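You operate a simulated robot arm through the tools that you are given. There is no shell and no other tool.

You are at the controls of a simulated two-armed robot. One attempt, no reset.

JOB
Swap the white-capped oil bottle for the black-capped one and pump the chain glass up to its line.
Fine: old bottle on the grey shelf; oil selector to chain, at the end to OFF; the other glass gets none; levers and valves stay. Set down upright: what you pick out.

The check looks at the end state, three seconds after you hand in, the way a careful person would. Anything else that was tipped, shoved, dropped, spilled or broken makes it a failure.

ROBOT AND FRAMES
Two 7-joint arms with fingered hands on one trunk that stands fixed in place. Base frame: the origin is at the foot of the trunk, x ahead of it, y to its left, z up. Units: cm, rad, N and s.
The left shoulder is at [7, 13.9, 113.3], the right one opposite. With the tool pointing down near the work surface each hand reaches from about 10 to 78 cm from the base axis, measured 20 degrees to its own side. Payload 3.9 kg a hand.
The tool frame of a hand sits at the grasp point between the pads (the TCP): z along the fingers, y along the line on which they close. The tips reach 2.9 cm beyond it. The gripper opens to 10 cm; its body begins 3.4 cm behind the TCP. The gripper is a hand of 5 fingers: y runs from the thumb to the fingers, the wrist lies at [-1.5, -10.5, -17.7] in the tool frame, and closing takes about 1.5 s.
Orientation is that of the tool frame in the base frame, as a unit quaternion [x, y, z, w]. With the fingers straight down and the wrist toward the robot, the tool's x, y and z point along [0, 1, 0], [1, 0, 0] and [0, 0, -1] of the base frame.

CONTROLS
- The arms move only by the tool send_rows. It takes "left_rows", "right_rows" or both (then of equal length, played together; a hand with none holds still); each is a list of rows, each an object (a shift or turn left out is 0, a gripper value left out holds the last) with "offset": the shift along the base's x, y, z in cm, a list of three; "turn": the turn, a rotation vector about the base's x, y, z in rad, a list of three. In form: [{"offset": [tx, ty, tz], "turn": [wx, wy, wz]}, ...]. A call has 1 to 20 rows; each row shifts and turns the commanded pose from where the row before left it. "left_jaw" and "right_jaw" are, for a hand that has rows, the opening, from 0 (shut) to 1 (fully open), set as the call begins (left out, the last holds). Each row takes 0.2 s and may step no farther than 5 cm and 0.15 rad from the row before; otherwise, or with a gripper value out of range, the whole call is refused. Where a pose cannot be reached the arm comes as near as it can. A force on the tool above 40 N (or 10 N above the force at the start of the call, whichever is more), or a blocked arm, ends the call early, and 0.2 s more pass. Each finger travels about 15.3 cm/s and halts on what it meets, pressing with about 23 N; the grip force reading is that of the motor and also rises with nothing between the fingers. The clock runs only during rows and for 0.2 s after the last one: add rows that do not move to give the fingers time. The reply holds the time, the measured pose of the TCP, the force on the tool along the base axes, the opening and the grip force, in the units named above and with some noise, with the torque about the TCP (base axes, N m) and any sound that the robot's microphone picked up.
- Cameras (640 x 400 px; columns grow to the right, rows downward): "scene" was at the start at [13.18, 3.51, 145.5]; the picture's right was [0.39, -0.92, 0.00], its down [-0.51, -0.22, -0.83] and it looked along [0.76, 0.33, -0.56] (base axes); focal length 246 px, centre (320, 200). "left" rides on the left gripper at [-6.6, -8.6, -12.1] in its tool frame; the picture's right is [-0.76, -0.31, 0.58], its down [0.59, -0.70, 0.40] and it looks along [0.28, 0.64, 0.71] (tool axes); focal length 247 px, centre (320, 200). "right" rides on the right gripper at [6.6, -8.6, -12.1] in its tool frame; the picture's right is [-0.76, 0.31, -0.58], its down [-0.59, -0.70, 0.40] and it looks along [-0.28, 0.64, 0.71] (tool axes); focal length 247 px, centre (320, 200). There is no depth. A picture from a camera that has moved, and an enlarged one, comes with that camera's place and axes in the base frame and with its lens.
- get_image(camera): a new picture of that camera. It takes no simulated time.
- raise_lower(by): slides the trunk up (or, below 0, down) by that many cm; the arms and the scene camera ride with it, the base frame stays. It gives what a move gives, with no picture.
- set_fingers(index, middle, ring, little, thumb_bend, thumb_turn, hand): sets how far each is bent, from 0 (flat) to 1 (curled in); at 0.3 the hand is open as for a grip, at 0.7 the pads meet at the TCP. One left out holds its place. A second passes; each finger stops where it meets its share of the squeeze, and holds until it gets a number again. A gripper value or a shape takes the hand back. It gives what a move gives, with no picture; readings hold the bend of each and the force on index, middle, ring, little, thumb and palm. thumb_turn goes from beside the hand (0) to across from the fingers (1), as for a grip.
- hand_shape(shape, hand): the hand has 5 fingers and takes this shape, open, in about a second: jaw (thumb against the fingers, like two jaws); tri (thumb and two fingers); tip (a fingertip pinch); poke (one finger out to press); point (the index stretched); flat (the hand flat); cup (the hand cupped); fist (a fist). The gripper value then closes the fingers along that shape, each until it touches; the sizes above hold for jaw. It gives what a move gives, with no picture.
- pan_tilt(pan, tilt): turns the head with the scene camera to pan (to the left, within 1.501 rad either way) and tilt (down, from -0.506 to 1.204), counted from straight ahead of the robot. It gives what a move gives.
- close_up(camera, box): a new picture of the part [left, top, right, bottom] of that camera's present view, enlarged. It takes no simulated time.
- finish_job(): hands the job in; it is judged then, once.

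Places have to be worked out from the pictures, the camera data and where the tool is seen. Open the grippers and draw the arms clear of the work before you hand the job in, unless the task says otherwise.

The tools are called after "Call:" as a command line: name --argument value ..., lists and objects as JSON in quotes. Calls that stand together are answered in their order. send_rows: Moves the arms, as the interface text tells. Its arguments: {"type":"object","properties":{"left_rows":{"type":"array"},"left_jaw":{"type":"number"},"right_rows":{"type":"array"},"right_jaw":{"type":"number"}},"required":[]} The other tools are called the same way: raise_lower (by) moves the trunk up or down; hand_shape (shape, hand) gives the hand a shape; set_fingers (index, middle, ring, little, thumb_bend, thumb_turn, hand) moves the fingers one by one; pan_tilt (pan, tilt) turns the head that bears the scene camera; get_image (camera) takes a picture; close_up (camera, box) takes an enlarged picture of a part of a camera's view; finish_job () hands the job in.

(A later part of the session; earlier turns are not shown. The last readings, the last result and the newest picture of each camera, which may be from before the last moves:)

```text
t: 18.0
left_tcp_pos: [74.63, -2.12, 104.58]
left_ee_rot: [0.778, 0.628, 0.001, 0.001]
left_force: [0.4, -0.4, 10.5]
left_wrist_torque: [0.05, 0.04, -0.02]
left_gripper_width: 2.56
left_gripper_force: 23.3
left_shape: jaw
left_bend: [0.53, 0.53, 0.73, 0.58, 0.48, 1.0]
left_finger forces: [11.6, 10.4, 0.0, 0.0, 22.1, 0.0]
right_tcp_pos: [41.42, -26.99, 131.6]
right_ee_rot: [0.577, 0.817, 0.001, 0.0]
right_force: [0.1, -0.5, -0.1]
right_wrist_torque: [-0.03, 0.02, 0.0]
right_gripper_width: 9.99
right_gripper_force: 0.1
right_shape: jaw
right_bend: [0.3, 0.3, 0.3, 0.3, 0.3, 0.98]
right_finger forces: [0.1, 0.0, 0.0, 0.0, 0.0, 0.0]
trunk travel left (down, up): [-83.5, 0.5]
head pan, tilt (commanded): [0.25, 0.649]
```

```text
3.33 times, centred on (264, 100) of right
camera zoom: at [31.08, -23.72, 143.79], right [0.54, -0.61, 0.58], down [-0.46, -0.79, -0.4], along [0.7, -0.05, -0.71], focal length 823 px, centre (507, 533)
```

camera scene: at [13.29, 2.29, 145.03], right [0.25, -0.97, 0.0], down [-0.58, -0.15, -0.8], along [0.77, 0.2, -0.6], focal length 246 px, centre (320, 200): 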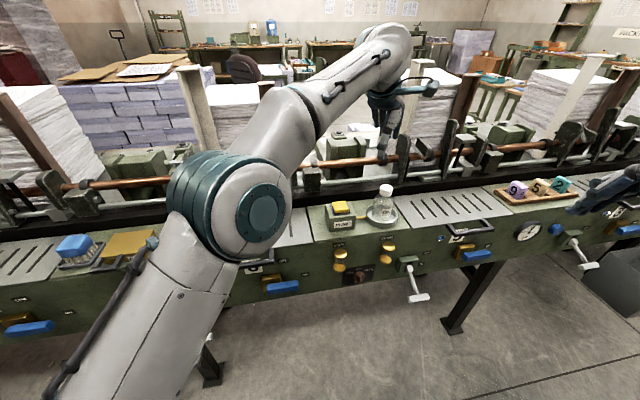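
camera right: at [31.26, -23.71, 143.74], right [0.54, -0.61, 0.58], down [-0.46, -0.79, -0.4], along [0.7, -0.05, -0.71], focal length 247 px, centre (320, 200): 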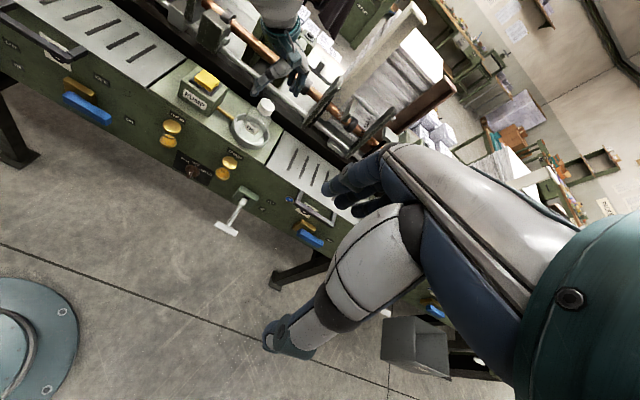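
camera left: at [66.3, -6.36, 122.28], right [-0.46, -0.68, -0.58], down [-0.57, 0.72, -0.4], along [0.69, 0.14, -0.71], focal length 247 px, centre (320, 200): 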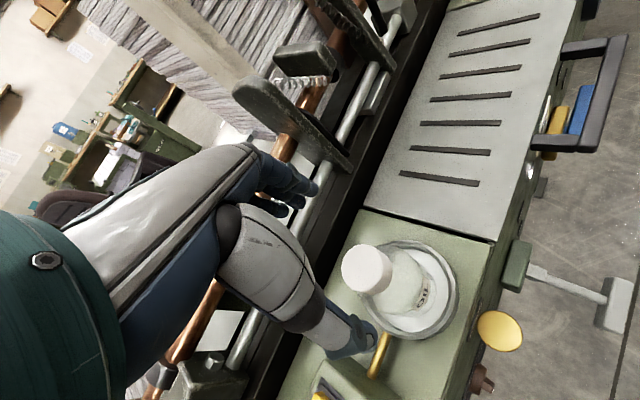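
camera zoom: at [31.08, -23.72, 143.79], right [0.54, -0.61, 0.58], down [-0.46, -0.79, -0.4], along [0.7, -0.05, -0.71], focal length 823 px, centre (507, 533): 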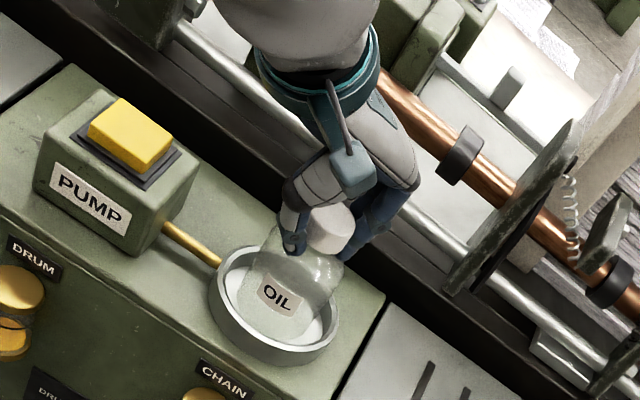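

Index, middle and thumb grip with ~23 N under the cap; a 10 N upward push suggests the fingertips rest on the shoulder. I lift 1.5 cm gently and look.

Call:
send_rows --left_rows '[{"offset": [0, 0, 0.5]}, {"offset": [0, 0, 0.5]}, {"offset": [0, 0, 0.5]}, {"offset": [0, 0, 0]}]'

Call:
close_up --camera "left" --box '[200, 120, 520, 320]'

Call:
close_up --camera "right" --box '[200, 40, 328, 160]'

```text
t: 19.0
left_tcp_pos: [74.78, -2.17, 105.86]
left_ee_rot: [0.777, 0.629, 0.0, -0.002]
left_force: [0.0, -0.4, 0.2]
left_wrist_torque: [-0.02, 0.01, -0.04]
left_gripper_width: 2.52
left_gripper_force: 22.9
left_shape: jaw
left_bend: [0.53, 0.53, 0.73, 0.58, 0.49, 1.0]
left_finger forces: [12.4, 6.1, 0.0, 0.0, 20.1, 0.0]
right_tcp_pos: [41.65, -26.93, 131.65]
right_ee_rot: [0.576, 0.817, 0.0, 0.0]
right_force: [0.4, -0.9, -0.5]
right_wrist_torque: [0.0, -0.02, 0.03]
right_gripper_width: 9.96
right_gripper_force: 0.1
right_shape: jaw
right_bend: [0.3, 0.3, 0.3, 0.3, 0.3, 0.98]
right_finger forces: [0.0, 0.1, 0.1, 0.0, 0.1, 0.1]
trunk travel left (down, up): [-83.5, 0.5]
head pan, tilt (commanded): [0.25, 0.649]
```

```text
2.00 times, centred on (360, 220) of left
camera zoom: at [65.06, -6.99, 117.84], right [-0.46, -0.68, -0.58], down [-0.57, 0.72, -0.4], along [0.68, 0.14, -0.71], focal length 494 px, centre (240, 160)
```

zoom: 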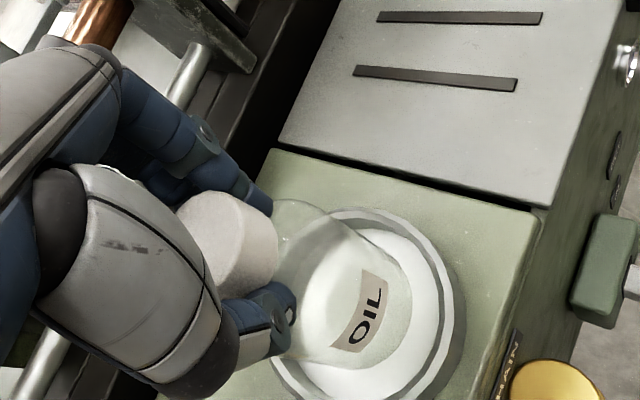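

```text
3.33 times, centred on (264, 100) of right
camera zoom: at [31.35, -23.7, 143.72], right [0.54, -0.61, 0.58], down [-0.46, -0.79, -0.4], along [0.7, -0.05, -0.71], focal length 823 px, centre (507, 533)
```

zoom: 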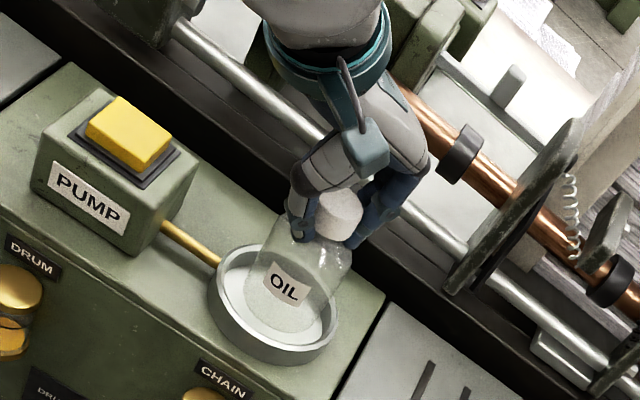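

The bottle rises with the hand, upright and steady. I lift it clear while pulling slightly back, to about z=118.

Call:
send_rows --left_rows '[{"offset": [-0.5, 0.1, 2]}, {"offset": [-0.8, 0.2, 2.5]}, {"offset": [-1, 0.2, 2.5]}, {"offset": [-1, 0.2, 2.5]}, {"offset": [-1, 0.2, 2.5]}, {"offset": [0, 0, 0]}]'

Call:
get_image --camera "scene"

Call:
get_image --camera "right"

```text
t: 20.4
left_tcp_pos: [70.42, -1.51, 117.8]
left_ee_rot: [0.777, 0.63, -0.001, -0.001]
left_force: [-0.5, 0.7, -1.2]
left_wrist_torque: [-0.01, -0.01, -0.03]
left_gripper_width: 2.5
left_gripper_force: 23.0
left_shape: jaw
left_bend: [0.53, 0.53, 0.73, 0.58, 0.49, 1.0]
left_finger forces: [12.7, 6.5, 0.1, 0.0, 20.0, 0.0]
right_tcp_pos: [41.65, -27.04, 131.64]
right_ee_rot: [0.577, 0.817, -0.001, 0.0]
right_force: [0.0, -0.6, -0.3]
right_wrist_torque: [0.01, 0.0, 0.0]
right_gripper_width: 9.97
right_gripper_force: 0.2
right_shape: jaw
right_bend: [0.3, 0.3, 0.3, 0.3, 0.3, 0.98]
right_finger forces: [0.0, 0.0, 0.0, 0.0, 0.0, 0.0]
trunk travel left (down, up): [-83.5, 0.5]
head pan, tilt (commanded): [0.25, 0.649]
```

```text
taken
camera scene: at [13.51, 2.16, 151.0], right [0.25, -0.97, 0.0], down [-0.59, -0.15, -0.8], along [0.77, 0.2, -0.6], focal length 246 px, centre (320, 200)
```

scene: 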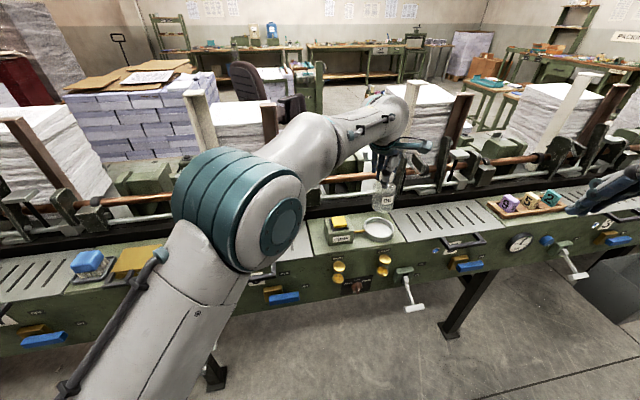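

```text
taken
camera right: at [31.37, -23.72, 143.71], right [0.54, -0.61, 0.58], down [-0.46, -0.79, -0.4], along [0.7, -0.05, -0.71], focal length 247 px, centre (320, 200)
```

right: 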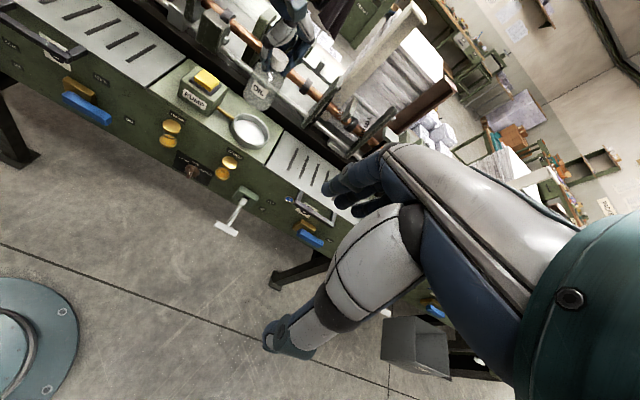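

The bottle is free and vertical. I carry it along the front of the bench toward the shelf, yawing the hand, in two stages.

Call:
send_rows --left_rows '[{"offset": [-2.47, 3.65, 0], "turn": [0, 0, 0.09]}, {"offset": [-2.47, 3.65, 0], "turn": [0, 0, 0.09]}, {"offset": [-2.47, 3.65, 0], "turn": [0, 0, 0.09]}, {"offset": [-2.47, 3.65, 0], "turn": [0, 0, 0.09]}, {"offset": [-2.47, 3.65, 0], "turn": [0, 0, 0.09]}, {"offset": [-2.47, 3.65, 0], "turn": [0, 0, 0.09]}, {"offset": [-2.47, 3.65, 0], "turn": [0, 0, 0.09]}, {"offset": [-2.47, 3.65, 0], "turn": [0, 0, 0.09]}, {"offset": [0, 0, 0]}]'

Call:
pan_tilt --pan 0.8 --tilt 0.8

Call:
get_image --camera "scene"

```text
t: 22.4
left_tcp_pos: [52.98, 28.94, 117.18]
left_ee_rot: [0.505, 0.863, -0.008, 0.006]
left_force: [-0.1, 0.4, -0.2]
left_wrist_torque: [0.02, 0.0, -0.02]
left_gripper_width: 2.48
left_gripper_force: 22.8
left_shape: jaw
left_bend: [0.54, 0.53, 0.73, 0.58, 0.49, 1.0]
left_finger forces: [12.7, 7.0, 0.0, 0.0, 19.8, 0.0]
left hand out of reach, approached as far as the arm can: row 6, 7, 8
right_tcp_pos: [41.72, -27.25, 131.63]
right_ee_rot: [0.577, 0.817, 0.002, 0.0]
right_force: [-0.5, -0.7, -0.8]
right_wrist_torque: [0.0, 0.01, 0.0]
right_gripper_width: 9.97
right_gripper_force: 0.1
right_shape: jaw
right_bend: [0.3, 0.3, 0.3, 0.3, 0.3, 0.98]
right_finger forces: [0.0, 0.1, 0.0, 0.1, 0.1, 0.1]
trunk travel left (down, up): [-83.5, 0.5]
head pan, tilt (commanded): [0.25, 0.649]
```

```text
t: 23.3
left_tcp_pos: [53.04, 29.13, 116.92]
left_ee_rot: [0.504, 0.864, -0.009, 0.004]
left_force: [-0.4, -0.7, -0.5]
left_wrist_torque: [0.02, 0.02, 0.02]
left_gripper_width: 2.49
left_gripper_force: 22.6
left_shape: jaw
left_bend: [0.54, 0.53, 0.73, 0.58, 0.49, 1.0]
left_finger forces: [12.7, 7.0, 0.0, 0.0, 19.8, 0.0]
right_tcp_pos: [41.63, -27.09, 131.63]
right_ee_rot: [0.576, 0.817, 0.001, 0.0]
right_force: [0.9, 1.1, -0.4]
right_wrist_torque: [0.02, -0.01, -0.01]
right_gripper_width: 9.99
right_gripper_force: 0.1
right_shape: jaw
right_bend: [0.3, 0.3, 0.3, 0.3, 0.3, 0.98]
right_finger forces: [0.0, 0.1, 0.0, 0.0, 0.0, 0.1]
trunk travel left (down, up): [-83.5, 0.5]
head pan, tilt (commanded): [0.799, 0.799]
```

```text
taken
camera scene: at [10.66, 5.81, 149.75], right [0.72, -0.7, 0.0], down [-0.5, -0.51, -0.7], along [0.49, 0.5, -0.72], focal length 246 px, centre (320, 200)
```

scene: 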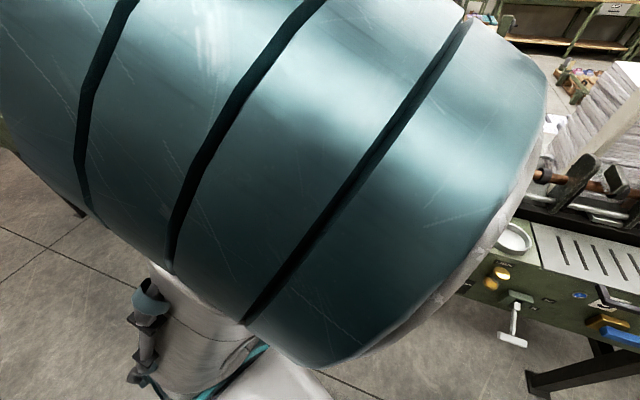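

The elbow has come up by the head and the arm stopped about 2.5 cm short of the command, likely at a joint limit with the wrist this high. I move further left-outward and lower, where the arm is less cramped, keeping the yaw for now.

Call:
send_rows --left_rows '[{"offset": [-2, 3, -1]}, {"offset": [-2, 3, -1.5]}, {"offset": [-2, 3, -1.5]}, {"offset": [0, 0, 0]}]'

Call:
get_image --camera "right"

Call:
get_image --camera "left"

```text
t: 24.3
left_tcp_pos: [46.88, 37.83, 112.85]
left_ee_rot: [0.506, 0.863, 0.001, -0.001]
left_force: [-0.7, -0.1, 0.2]
left_wrist_torque: [0.02, -0.03, -0.02]
left_gripper_width: 2.54
left_gripper_force: 22.6
left_shape: jaw
left_bend: [0.54, 0.53, 0.73, 0.58, 0.49, 1.0]
left_finger forces: [12.8, 7.1, 0.0, 0.1, 19.9, 0.0]
right_tcp_pos: [41.75, -27.11, 131.58]
right_ee_rot: [0.577, 0.817, 0.001, 0.0]
right_force: [-0.6, 0.3, -0.3]
right_wrist_torque: [0.01, -0.02, 0.04]
right_gripper_width: 9.98
right_gripper_force: 0.2
right_shape: jaw
right_bend: [0.3, 0.3, 0.3, 0.3, 0.3, 0.98]
right_finger forces: [0.0, 0.0, 0.0, 0.0, 0.1, 0.1]
trunk travel left (down, up): [-83.5, 0.5]
head pan, tilt (commanded): [0.799, 0.799]
```

```text
taken
camera right: at [31.31, -23.78, 143.71], right [0.54, -0.61, 0.58], down [-0.46, -0.79, -0.4], along [0.7, -0.05, -0.71], focal length 247 px, centre (320, 200)
```

right: 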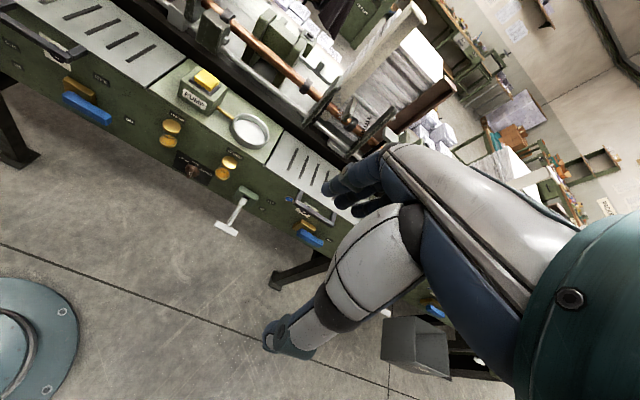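

```text
taken
camera left: at [42.68, 27.77, 124.89], right [0.1, -0.81, -0.58], down [-0.9, 0.17, -0.4], along [0.42, 0.56, -0.71], focal length 247 px, centre (320, 200)
```

left: 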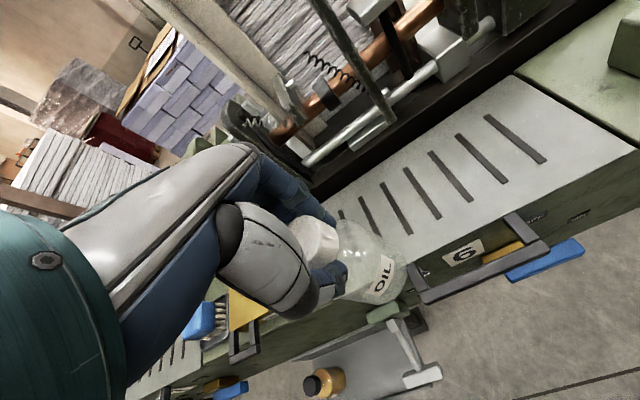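

That worked and the bottle is steady. I continue to above the shelf spot (33.4,53.2) with the remaining yaw.

Call:
send_rows --left_rows '[{"offset": [-2.7, 3.1, -1], "turn": [0, 0, 0.12]}, {"offset": [-2.7, 3.1, -1], "turn": [0, 0, 0.12]}, {"offset": [-2.7, 3.1, -1], "turn": [0, 0, 0.12]}, {"offset": [-2.7, 3.1, -1], "turn": [0, 0, 0.12]}, {"offset": [-2.7, 3.1, -1], "turn": [0, 0, 0.12]}, {"offset": [0, 0, 0]}]'

Call:
get_image --camera "scene"

Call:
get_image --camera "left"

```text
t: 25.7
left_tcp_pos: [33.57, 53.35, 107.92]
left_ee_rot: [0.227, 0.974, 0.0, 0.0]
left_force: [0.6, 0.7, -0.9]
left_wrist_torque: [0.04, -0.02, -0.03]
left_gripper_width: 2.52
left_gripper_force: 23.3
left_shape: jaw
left_bend: [0.54, 0.53, 0.73, 0.58, 0.49, 1.0]
left_finger forces: [12.8, 7.2, 0.0, 0.0, 19.8, 0.0]
right_tcp_pos: [41.76, -27.14, 131.5]
right_ee_rot: [0.576, 0.817, 0.001, 0.001]
right_force: [-0.5, 0.1, 0.0]
right_wrist_torque: [-0.01, -0.01, 0.02]
right_gripper_width: 10.0
right_gripper_force: 0.1
right_shape: jaw
right_bend: [0.3, 0.3, 0.3, 0.3, 0.3, 0.98]
right_finger forces: [0.0, 0.0, 0.1, 0.0, 0.1, 0.0]
trunk travel left (down, up): [-83.5, 0.5]
head pan, tilt (commanded): [0.799, 0.799]
```

```text
taken
camera scene: at [10.66, 5.73, 149.75], right [0.72, -0.7, 0.0], down [-0.5, -0.51, -0.7], along [0.49, 0.5, -0.72], focal length 246 px, centre (320, 200)
```

scene: 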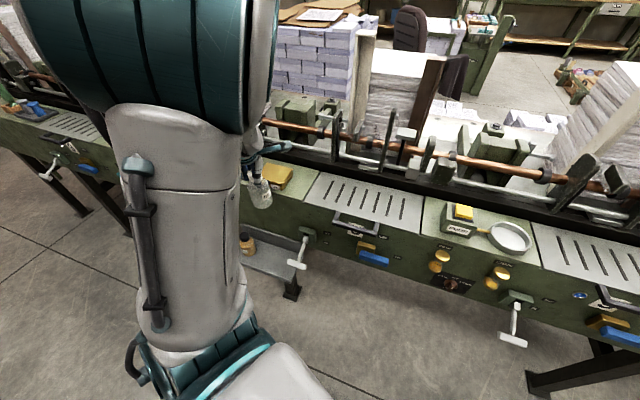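

```text
taken
camera left: at [35.68, 42.6, 120.01], right [0.54, -0.61, -0.58], down [-0.84, -0.37, -0.4], along [0.03, 0.7, -0.71], focal length 247 px, centre (320, 200)
```

left: 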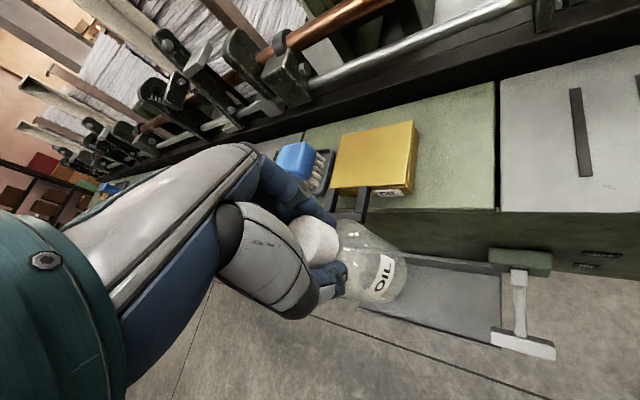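

The bottle hangs above the shelf area. I zoom to refine the shelf edges and bottle clearance before lowering.

Call:
close_up --camera "left" --box '[260, 180, 580, 380]'

Call:
close_up --camera "scene" --box '[220, 130, 380, 310]'

```text
2.00 times, centred on (420, 280) of left
camera zoom: at [35.68, 42.6, 120.01], right [0.54, -0.61, -0.58], down [-0.84, -0.37, -0.4], along [0.03, 0.7, -0.71], focal length 494 px, centre (120, 40)
```

zoom: 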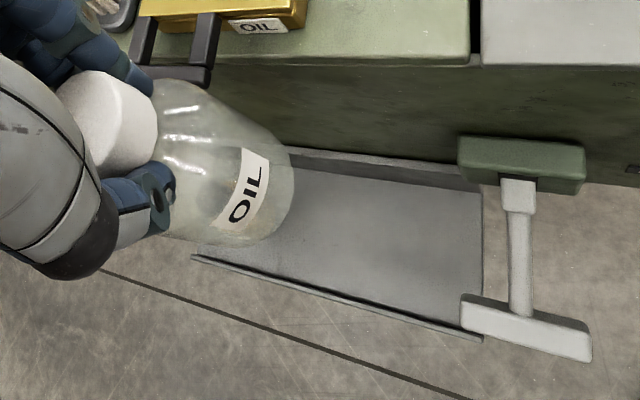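

```text
2.22 times, centred on (300, 220) of scene
camera zoom: at [10.66, 5.73, 149.75], right [0.72, -0.7, 0.0], down [-0.5, -0.51, -0.7], along [0.49, 0.5, -0.72], focal length 547 px, centre (364, 156)
```

zoom: 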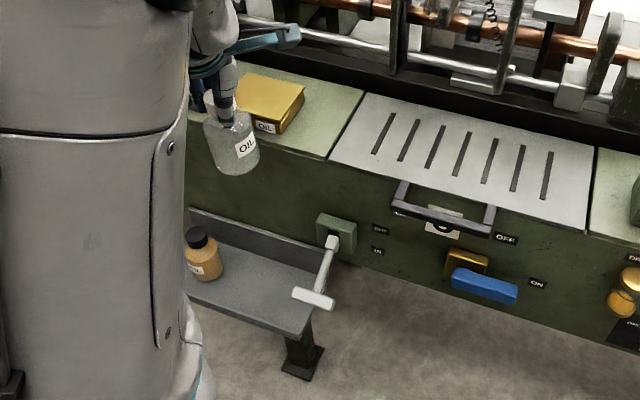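

Shelf spans about a 29×12.6 cm strip; I'll set the bottle between the black one and the T-lever, about (33.3,55.4). To clear the brass box's handle at the deck edge, I first move outward to (28.1,52.9) and then descend.

Call:
send_rows --left_rows '[{"offset": [-2.7, -0.2, 0]}, {"offset": [-2.8, -0.2, -1]}, {"offset": [0, 0, -4]}, {"offset": [0, 0, -4]}, {"offset": [0, 0, -4]}, {"offset": [0, 0, -4]}, {"offset": [0, 0, -4]}, {"offset": [0, 0, 0]}]'

Call:
get_image --camera "left"

Call:
get_image --camera "scene"

```text
t: 27.5
left_tcp_pos: [27.87, 52.91, 88.04]
left_ee_rot: [0.228, 0.974, 0.0, 0.001]
left_force: [-0.8, -0.3, 0.0]
left_wrist_torque: [0.0, -0.02, 0.01]
left_gripper_width: 2.46
left_gripper_force: 23.1
left_shape: jaw
left_bend: [0.54, 0.53, 0.73, 0.58, 0.49, 1.0]
left_finger forces: [13.1, 7.1, 0.0, 0.0, 20.1, 0.1]
left hand out of reach, approached as far as the arm can: row 7
right_tcp_pos: [41.52, -27.01, 131.67]
right_ee_rot: [0.576, 0.817, 0.001, 0.001]
right_force: [0.1, 0.7, -0.2]
right_wrist_torque: [-0.02, 0.02, 0.02]
right_gripper_width: 10.0
right_gripper_force: 0.0
right_shape: jaw
right_bend: [0.3, 0.3, 0.3, 0.3, 0.3, 0.98]
right_finger forces: [0.0, 0.0, 0.1, 0.0, 0.0, 0.0]
trunk travel left (down, up): [-83.5, 0.5]
head pan, tilt (commanded): [0.799, 0.799]
```

```text
taken
camera left: at [29.94, 42.18, 100.07], right [0.54, -0.61, -0.58], down [-0.84, -0.37, -0.4], along [0.03, 0.7, -0.71], focal length 247 px, centre (320, 200)
```

left: 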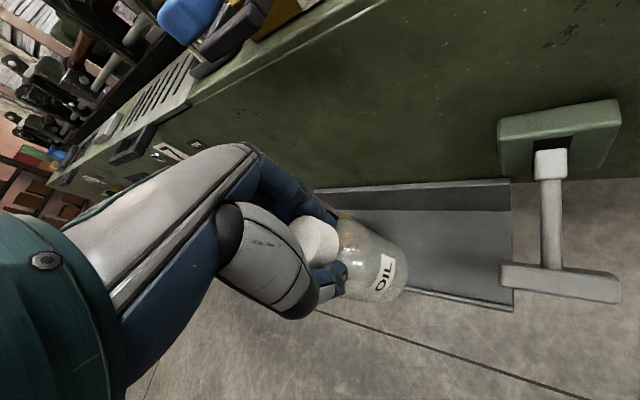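

```text
taken
camera scene: at [10.52, 5.79, 149.76], right [0.72, -0.7, 0.0], down [-0.5, -0.51, -0.7], along [0.49, 0.5, -0.72], focal length 246 px, centre (320, 200)
```

scene: 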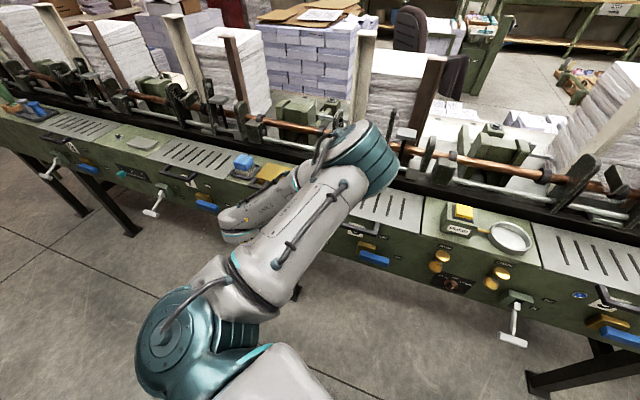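

The elbow has swung out toward the bench during the descent. I check closely whether it is clear of the deck and rails.

Call:
close_up --camera "scene" --box '[220, 90, 440, 260]'

Call:
get_image --camera "right"

```text
2.35 times, centred on (330, 175) of scene
camera zoom: at [10.52, 5.79, 149.76], right [0.72, -0.7, 0.0], down [-0.5, -0.51, -0.7], along [0.49, 0.5, -0.72], focal length 579 px, centre (296, 259)
```

zoom: 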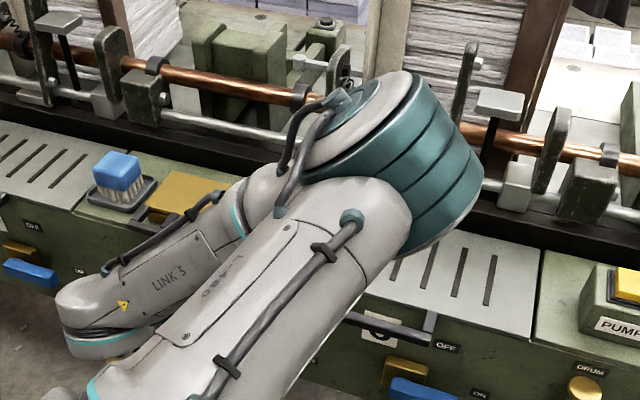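

```text
taken
camera right: at [31.17, -23.73, 143.76], right [0.54, -0.61, 0.58], down [-0.46, -0.79, -0.4], along [0.7, -0.05, -0.71], focal length 247 px, centre (320, 200)
```

right: 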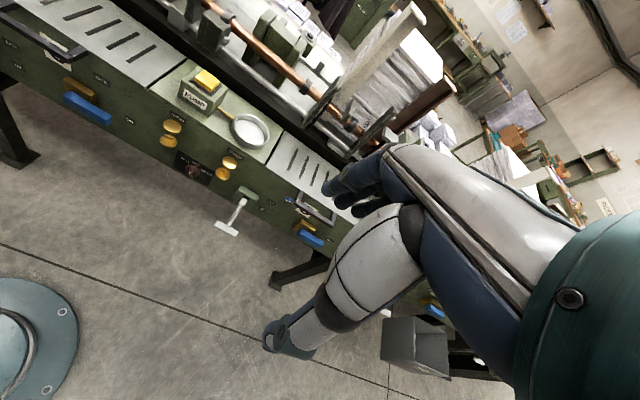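

The elbow computes to roughly (36,22,129), well in front of and above the bench, so it is clear. Since the arm is near a joint limit going down, I lower the trunk by 8 cm instead, keeping the arm posture.

Call:
raise_lower --by -8.0

Call:
send_rows --left_rows '[{"offset": [1.7, 0.8, 0]}, {"offset": [1.7, 0.8, 0]}, {"offset": [0, 0, 0]}]'

Call:
get_image --camera "left"

Call:
get_image --camera "scene"

```text
t: 28.7
left_tcp_pos: [27.89, 52.9, 80.11]
left_ee_rot: [0.227, 0.974, -0.001, -0.001]
left_force: [-0.4, 0.0, -0.2]
left_wrist_torque: [0.0, -0.02, 0.0]
left_gripper_width: 2.47
left_gripper_force: 22.7
left_shape: jaw
left_bend: [0.54, 0.53, 0.73, 0.58, 0.49, 1.0]
left_finger forces: [13.1, 7.0, 0.0, 0.1, 20.1, 0.0]
right_tcp_pos: [41.65, -27.01, 123.62]
right_ee_rot: [0.577, 0.817, 0.001, 0.0]
right_force: [-0.2, 0.5, -0.2]
right_wrist_torque: [-0.01, -0.01, -0.02]
right_gripper_width: 10.01
right_gripper_force: 0.0
right_shape: jaw
right_bend: [0.3, 0.3, 0.3, 0.3, 0.3, 0.98]
right_finger forces: [0.0, 0.1, 0.1, 0.1, 0.0, 0.0]
trunk travel left (down, up): [-75.5, 8.5]
head pan, tilt (commanded): [0.799, 0.799]
```

```text
t: 29.5
left_tcp_pos: [31.26, 54.42, 80.09]
left_ee_rot: [0.227, 0.974, -0.001, 0.0]
left_force: [-0.7, -0.9, 0.0]
left_wrist_torque: [0.04, -0.04, 0.01]
left_gripper_width: 2.47
left_gripper_force: 22.7
left_shape: jaw
left_bend: [0.54, 0.53, 0.73, 0.58, 0.49, 1.0]
left_finger forces: [13.2, 7.0, 0.0, 0.0, 20.0, 0.0]
right_tcp_pos: [41.68, -26.94, 123.7]
right_ee_rot: [0.577, 0.817, 0.0, 0.001]
right_force: [-0.8, 0.1, -0.3]
right_wrist_torque: [0.0, -0.01, -0.01]
right_gripper_width: 9.96
right_gripper_force: 0.1
right_shape: jaw
right_bend: [0.3, 0.3, 0.3, 0.3, 0.3, 0.98]
right_finger forces: [0.0, 0.0, 0.0, 0.0, 0.1, 0.1]
trunk travel left (down, up): [-75.5, 8.5]
head pan, tilt (commanded): [0.799, 0.799]
```

```text
taken
camera left: at [33.33, 43.8, 92.15], right [0.54, -0.61, -0.58], down [-0.84, -0.37, -0.4], along [0.03, 0.7, -0.71], focal length 247 px, centre (320, 200)
```

left: 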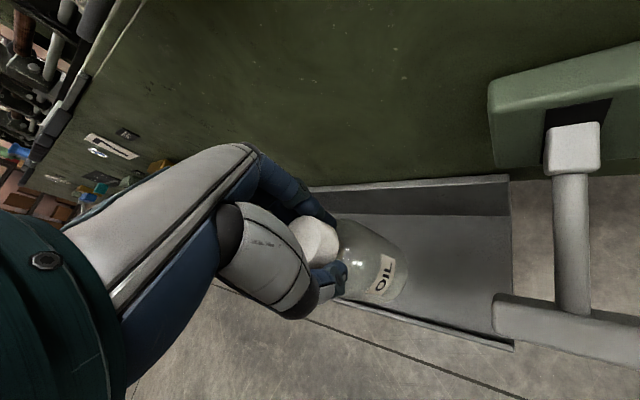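

```text
taken
camera scene: at [10.64, 5.81, 141.75], right [0.72, -0.7, 0.0], down [-0.5, -0.51, -0.7], along [0.49, 0.5, -0.72], focal length 246 px, centre (320, 200)
```

scene: 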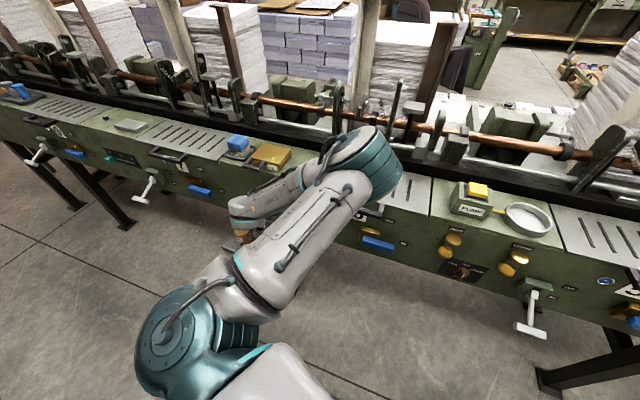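

Now at (31.3,54.4,80.1). I move 2.2 cm further in over the shelf and lower the trunk 5 cm more, leaving ~3 cm to the shelf.

Call:
send_rows --left_rows '[{"offset": [1.0, 0.48, 0]}, {"offset": [1.0, 0.47, 0]}, {"offset": [0, 0, 0]}]'

Call:
raise_lower --by -5.0

Call:
get_image --camera "left"

Call:
close_up --camera "scene" --box '[200, 160, 340, 260]'

```text
t: 30.3
left_tcp_pos: [33.34, 55.41, 80.06]
left_ee_rot: [0.227, 0.974, -0.001, 0.0]
left_force: [-0.5, -0.8, -1.1]
left_wrist_torque: [-0.04, 0.0, 0.01]
left_gripper_width: 2.48
left_gripper_force: 22.7
left_shape: jaw
left_bend: [0.54, 0.53, 0.73, 0.58, 0.49, 1.0]
left_finger forces: [13.2, 7.2, 0.0, 0.0, 20.0, 0.0]
right_tcp_pos: [41.73, -27.03, 123.6]
right_ee_rot: [0.577, 0.817, 0.0, 0.001]
right_force: [-0.5, -0.5, 0.9]
right_wrist_torque: [-0.03, -0.01, 0.0]
right_gripper_width: 9.98
right_gripper_force: 0.1
right_shape: jaw
right_bend: [0.3, 0.3, 0.3, 0.3, 0.3, 0.98]
right_finger forces: [0.0, 0.0, 0.0, 0.1, 0.0, 0.0]
trunk travel left (down, up): [-75.5, 8.5]
head pan, tilt (commanded): [0.799, 0.799]
```

```text
t: 31.2
left_tcp_pos: [33.38, 55.35, 75.12]
left_ee_rot: [0.227, 0.974, -0.002, -0.001]
left_force: [-0.4, 0.4, -0.4]
left_wrist_torque: [0.0, -0.03, 0.0]
left_gripper_width: 2.49
left_gripper_force: 22.8
left_shape: jaw
left_bend: [0.54, 0.53, 0.73, 0.58, 0.49, 1.0]
left_finger forces: [13.3, 7.1, 0.0, 0.0, 20.0, 0.0]
right_tcp_pos: [41.58, -26.99, 118.54]
right_ee_rot: [0.576, 0.817, 0.001, 0.0]
right_force: [0.7, 0.3, 0.0]
right_wrist_torque: [-0.01, 0.0, 0.02]
right_gripper_width: 10.01
right_gripper_force: 0.2
right_shape: jaw
right_bend: [0.3, 0.3, 0.3, 0.3, 0.3, 0.98]
right_finger forces: [0.0, 0.1, 0.1, 0.1, 0.0, 0.0]
trunk travel left (down, up): [-70.5, 13.5]
head pan, tilt (commanded): [0.799, 0.799]
```

```text
taken
camera left: at [35.4, 44.69, 87.13], right [0.54, -0.61, -0.58], down [-0.84, -0.37, -0.4], along [0.03, 0.7, -0.71], focal length 247 px, centre (320, 200)
```

left: 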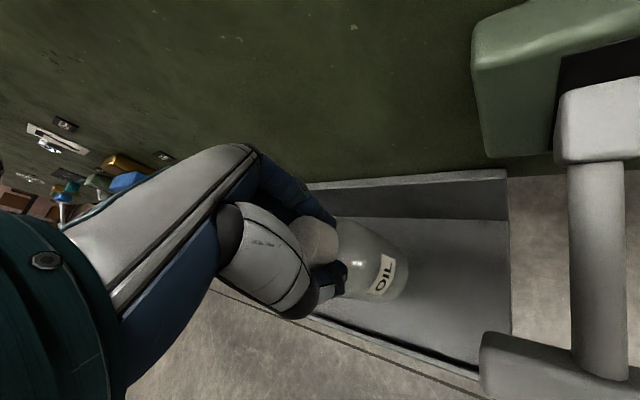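

```text
4.00 times, centred on (270, 210) of scene
camera zoom: at [10.63, 5.82, 136.75], right [0.72, -0.7, 0.0], down [-0.5, -0.51, -0.7], along [0.49, 0.5, -0.72], focal length 985 px, centre (520, 160)
```

zoom: 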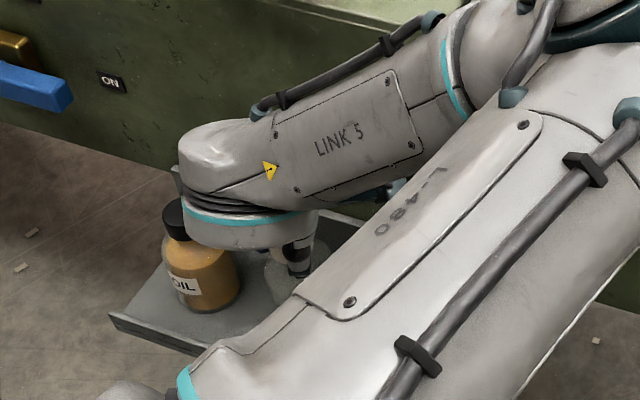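

Clear everywhere. I lower 2.5 cm, then feel for contact with small steps.

Call:
raise_lower --by -2.5

Call:
raise_lower --by -0.6

Call:
close_up --camera "left" --box '[300, 180, 480, 320]'

```text
t: 31.9
left_tcp_pos: [33.36, 55.42, 72.76]
left_ee_rot: [0.226, 0.974, 0.0, 0.002]
left_force: [2.7, -3.0, 14.2]
left_wrist_torque: [-0.07, 0.13, 0.0]
left_gripper_width: 2.56
left_gripper_force: 23.3
left_shape: jaw
left_bend: [0.54, 0.53, 0.73, 0.58, 0.73, 1.0]
left_finger forces: [13.6, 11.7, 0.0, 0.1, 28.9, 0.0]
right_tcp_pos: [41.67, -27.19, 116.07]
right_ee_rot: [0.577, 0.817, 0.0, 0.0]
right_force: [0.8, 0.2, 0.2]
right_wrist_torque: [0.0, -0.01, -0.02]
right_gripper_width: 9.99
right_gripper_force: 0.1
right_shape: jaw
right_bend: [0.3, 0.3, 0.3, 0.3, 0.3, 0.98]
right_finger forces: [0.0, 0.1, 0.0, 0.0, 0.1, 0.0]
trunk travel left (down, up): [-68.0, 16.0]
head pan, tilt (commanded): [0.799, 0.799]
```

```text
t: 32.6
left_tcp_pos: [33.59, 55.55, 72.62]
left_ee_rot: [0.227, 0.974, 0.006, 0.005]
left_force: [-0.5, -3.3, 21.3]
left_wrist_torque: [-0.11, 0.29, 0.08]
left_gripper_width: 2.61
left_gripper_force: 22.4
left_shape: jaw
left_bend: [0.54, 0.53, 0.73, 0.58, 0.74, 1.0]
left_finger forces: [14.0, 12.9, 0.0, 0.1, 32.4, 0.1]
right_tcp_pos: [41.53, -27.18, 115.5]
right_ee_rot: [0.577, 0.817, 0.002, 0.0]
right_force: [-0.5, 0.7, 0.8]
right_wrist_torque: [0.02, -0.03, -0.02]
right_gripper_width: 9.98
right_gripper_force: 0.1
right_shape: jaw
right_bend: [0.3, 0.3, 0.3, 0.3, 0.3, 0.98]
right_finger forces: [0.0, 0.1, 0.1, 0.0, 0.0, 0.0]
trunk travel left (down, up): [-67.4, 16.6]
head pan, tilt (commanded): [0.799, 0.799]
stopped: the force on the tool passed its limit at 42 N (the readings are from after the stop); the commanded pose is now the measured one
```

```text
2.86 times, centred on (390, 250) of left
camera zoom: at [35.52, 44.74, 84.6], right [0.55, -0.6, -0.58], down [-0.83, -0.37, -0.41], along [0.04, 0.71, -0.71], focal length 706 px, centre (120, 57)
```

zoom: 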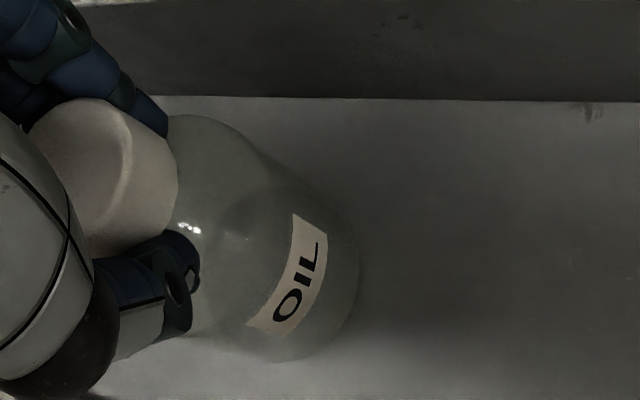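

Contact is made at TCP z≈72.7 (shelf slightly higher than estimated) and it pressed harder than needed. I ease up 0.3 cm to relieve the force.

Call:
send_rows --left_rows '[{"offset": [0, 0, 0.3]}, {"offset": [0, 0, 0]}]'

Call:
close_up --camera "left" --box '[300, 180, 480, 320]'

```text
t: 33.2
left_tcp_pos: [33.54, 55.67, 72.62]
left_ee_rot: [0.228, 0.974, 0.003, 0.003]
left_force: [1.8, 0.5, 9.8]
left_wrist_torque: [0.25, 0.05, 0.02]
left_gripper_width: 2.63
left_gripper_force: 23.4
left_shape: jaw
left_bend: [0.54, 0.52, 0.73, 0.58, 0.74, 1.0]
left_finger forces: [13.5, 14.2, 0.1, 0.0, 23.4, 0.0]
right_tcp_pos: [41.58, -27.15, 115.48]
right_ee_rot: [0.576, 0.817, 0.001, 0.0]
right_force: [0.1, 0.1, -0.5]
right_wrist_torque: [-0.03, 0.01, 0.02]
right_gripper_width: 10.01
right_gripper_force: 0.0
right_shape: jaw
right_bend: [0.3, 0.3, 0.3, 0.3, 0.3, 0.98]
right_finger forces: [0.1, 0.0, 0.0, 0.0, 0.0, 0.0]
trunk travel left (down, up): [-67.4, 16.6]
head pan, tilt (commanded): [0.799, 0.799]
```

```text
2.86 times, centred on (390, 250) of left
camera zoom: at [35.52, 44.75, 84.65], right [0.55, -0.61, -0.58], down [-0.84, -0.37, -0.41], along [0.03, 0.7, -0.71], focal length 706 px, centre (120, 57)
```

zoom: 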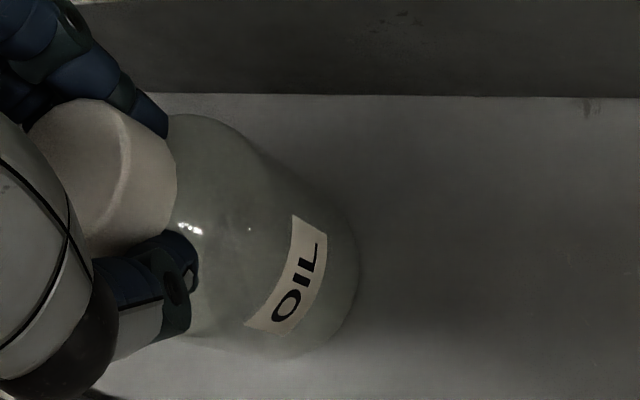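

The bottle sits on the shelf with moderate load (~10 N). I open the hand in stages so it settles upright.

Call:
send_rows --left_rows '[{"offset": [0, 0, 0]}, {"offset": [0, 0, 0]}, {"offset": [0, 0, 0]}]' --left_jaw 0.4

Call:
close_up --camera "left" --box '[240, 160, 520, 340]'

```text
t: 34.0
left_tcp_pos: [33.49, 55.65, 72.52]
left_ee_rot: [0.227, 0.974, 0.003, 0.003]
left_force: [-0.3, 0.1, -0.6]
left_wrist_torque: [-0.02, 0.02, 0.02]
left_gripper_width: 3.93
left_gripper_force: 0.0
left_shape: jaw
left_bend: [0.45, 0.47, 0.75, 0.52, 0.41, 1.0]
left_finger forces: [0.0, 0.0, 0.1, 0.1, 0.1, 0.0]
right_tcp_pos: [41.63, -26.97, 115.56]
right_ee_rot: [0.577, 0.817, 0.0, 0.001]
right_force: [-0.1, 0.1, -0.1]
right_wrist_torque: [0.0, 0.0, -0.02]
right_gripper_width: 9.98
right_gripper_force: 0.0
right_shape: jaw
right_bend: [0.3, 0.3, 0.3, 0.3, 0.3, 0.98]
right_finger forces: [0.1, 0.0, 0.1, 0.0, 0.0, 0.0]
trunk travel left (down, up): [-67.4, 16.6]
head pan, tilt (commanded): [0.799, 0.799]
```

```text
2.22 times, centred on (380, 250) of left
camera zoom: at [35.51, 44.8, 84.56], right [0.55, -0.61, -0.58], down [-0.84, -0.37, -0.4], along [0.03, 0.7, -0.71], focal length 549 px, centre (187, 89)
```

zoom: 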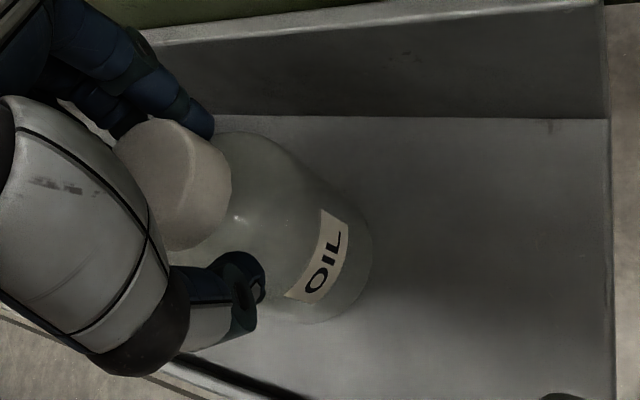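

The grip is released with no load. I open fully and lift straight up in small steps.

Call:
send_rows --left_rows '[{"offset": [0, 0, 0]}, {"offset": [0, 0, 0]}, {"offset": [0, 0, 0]}, {"offset": [0, 0, 0]}, {"offset": [0, 0, 0]}]' --left_jaw 1.0

Call:
close_up --camera "left" --box '[200, 120, 520, 320]'

```text
t: 35.2
left_tcp_pos: [33.51, 55.5, 72.47]
left_ee_rot: [0.227, 0.974, 0.001, 0.002]
left_force: [0.0, 0.1, -0.1]
left_wrist_torque: [0.04, 0.0, -0.02]
left_gripper_width: 10.0
left_gripper_force: 0.1
left_shape: jaw
left_bend: [0.3, 0.3, 0.3, 0.3, 0.3, 0.98]
left_finger forces: [0.0, 0.0, 0.0, 0.1, 0.1, 0.0]
right_tcp_pos: [41.79, -26.97, 115.51]
right_ee_rot: [0.577, 0.817, 0.001, 0.001]
right_force: [-0.4, -0.1, 0.8]
right_wrist_torque: [0.04, 0.0, 0.03]
right_gripper_width: 9.98
right_gripper_force: 0.0
right_shape: jaw
right_bend: [0.3, 0.3, 0.3, 0.3, 0.3, 0.98]
right_finger forces: [0.0, 0.0, 0.1, 0.0, 0.0, 0.0]
trunk travel left (down, up): [-67.4, 16.6]
head pan, tilt (commanded): [0.799, 0.799]
```

```text
2.00 times, centred on (360, 220) of left
camera zoom: at [35.55, 44.83, 84.59], right [0.55, -0.61, -0.58], down [-0.84, -0.37, -0.41], along [0.03, 0.7, -0.71], focal length 494 px, centre (240, 160)
```

zoom: 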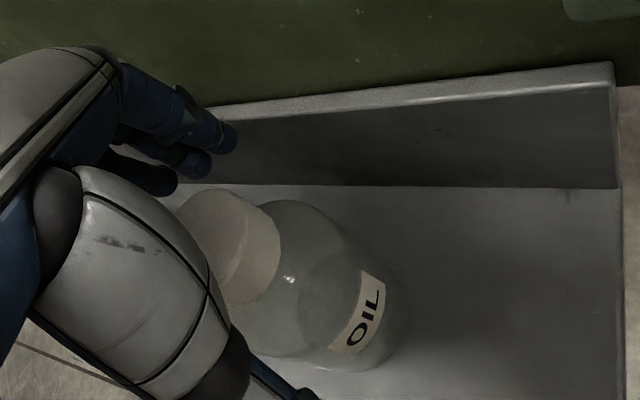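

The white-capped bottle stands on its own. I raise the trunk 9 cm to clear it, then look.

Call:
raise_lower --by 9.0

Call:
get_image --camera "left"

Call:
get_image --camera "scene"

```text
t: 36.4
left_tcp_pos: [33.6, 55.65, 81.55]
left_ee_rot: [0.228, 0.974, 0.002, 0.002]
left_force: [-0.2, -0.4, 0.2]
left_wrist_torque: [-0.02, 0.0, -0.01]
left_gripper_width: 9.97
left_gripper_force: 0.0
left_shape: jaw
left_bend: [0.3, 0.3, 0.3, 0.3, 0.3, 0.98]
left_finger forces: [0.0, 0.0, 0.0, 0.0, 0.0, 0.1]
right_tcp_pos: [41.7, -27.1, 124.49]
right_ee_rot: [0.577, 0.817, 0.0, 0.0]
right_force: [0.1, 0.4, -0.3]
right_wrist_torque: [-0.02, 0.01, 0.03]
right_gripper_width: 10.0
right_gripper_force: 0.0
right_shape: jaw
right_bend: [0.3, 0.3, 0.3, 0.3, 0.3, 0.98]
right_finger forces: [0.1, 0.0, 0.0, 0.1, 0.0, 0.0]
trunk travel left (down, up): [-76.4, 7.6]
head pan, tilt (commanded): [0.799, 0.799]
```

```text
taken
camera left: at [35.56, 44.83, 93.58], right [0.55, -0.61, -0.58], down [-0.84, -0.37, -0.41], along [0.03, 0.7, -0.71], focal length 247 px, centre (320, 200)
```

left: 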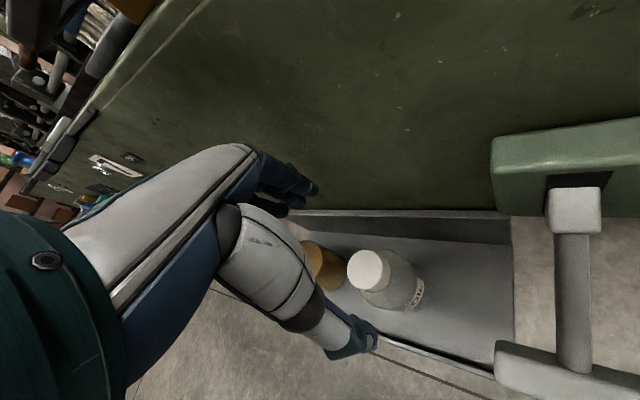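

```text
taken
camera scene: at [10.68, 5.81, 142.69], right [0.72, -0.7, 0.0], down [-0.5, -0.51, -0.7], along [0.49, 0.5, -0.72], focal length 246 px, centre (320, 200)
```

scene: 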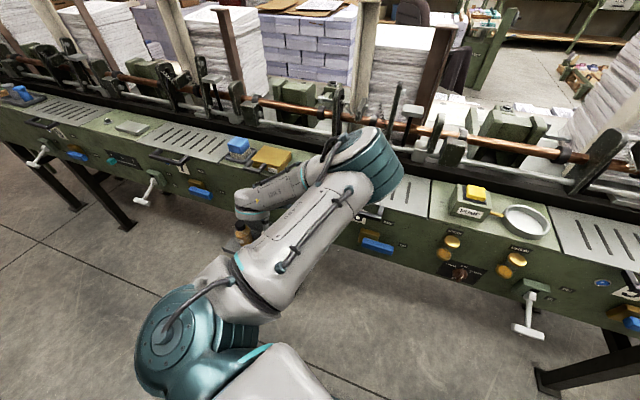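

The white-capped bottle stands upright at about (33.5,54.9). I shift the open hand at this height toward the black-capped bottle near (28.8,66).

Call:
send_rows --left_rows '[{"offset": [-1.6, 3.4, 0.5]}, {"offset": [-1.6, 3.4, 0.5]}, {"offset": [-1.5, 3.4, 0.5]}, {"offset": [0, 0, 0]}]'

Call:
get_image --camera "left"

Call:
get_image --camera "scene"

```text
t: 37.4
left_tcp_pos: [28.97, 65.73, 83.02]
left_ee_rot: [0.228, 0.974, 0.004, 0.002]
left_force: [-0.8, -0.7, 0.0]
left_wrist_torque: [0.06, -0.01, 0.02]
left_gripper_width: 9.95
left_gripper_force: 0.0
left_shape: jaw
left_bend: [0.3, 0.3, 0.3, 0.3, 0.3, 0.98]
left_finger forces: [0.0, 0.0, 0.0, 0.0, 0.1, 0.0]
right_tcp_pos: [41.67, -27.1, 124.52]
right_ee_rot: [0.576, 0.817, 0.0, 0.0]
right_force: [0.3, 0.0, 0.7]
right_wrist_torque: [0.02, 0.04, -0.01]
right_gripper_width: 9.98
right_gripper_force: 0.0
right_shape: jaw
right_bend: [0.3, 0.3, 0.3, 0.3, 0.3, 0.98]
right_finger forces: [0.0, 0.1, 0.1, 0.0, 0.0, 0.1]
trunk travel left (down, up): [-76.4, 7.6]
head pan, tilt (commanded): [0.799, 0.799]
```

```text
taken
camera left: at [30.93, 55.02, 95.01], right [0.55, -0.61, -0.58], down [-0.84, -0.37, -0.4], along [0.03, 0.7, -0.71], focal length 247 px, centre (320, 200)
```

left: 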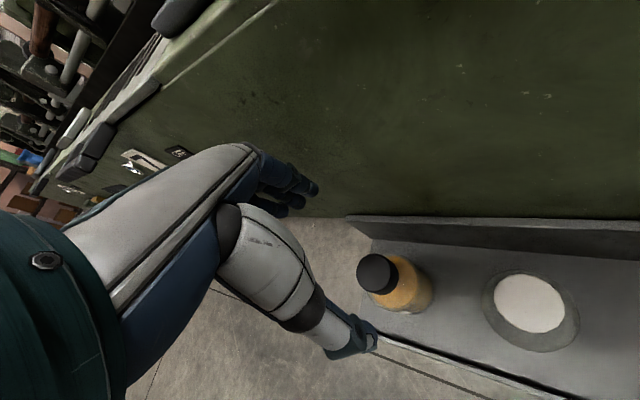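

```text
taken
camera scene: at [10.71, 5.74, 142.7], right [0.72, -0.7, 0.0], down [-0.5, -0.51, -0.7], along [0.49, 0.5, -0.72], focal length 246 px, centre (320, 200)
```

scene: 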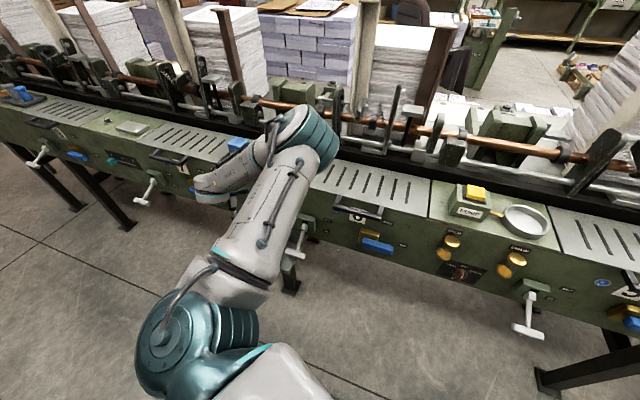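

I zoom on the black cap to centre on it.

Call:
close_up --camera "left" --box '[310, 220, 470, 340]'

```text
3.33 times, centred on (390, 280) of left
camera zoom: at [30.93, 55.02, 95.01], right [0.55, -0.61, -0.58], down [-0.84, -0.37, -0.4], along [0.03, 0.7, -0.71], focal length 823 px, centre (87, -67)
```

zoom: 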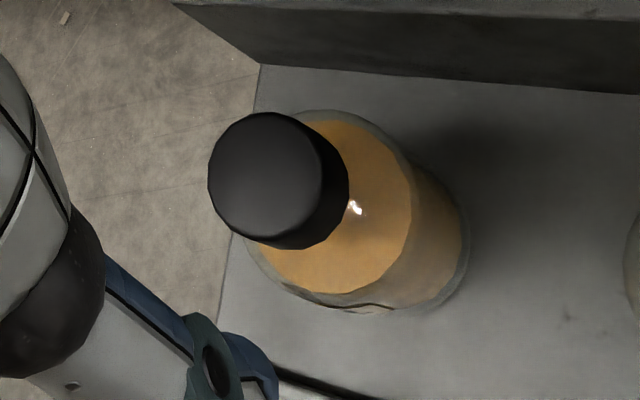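

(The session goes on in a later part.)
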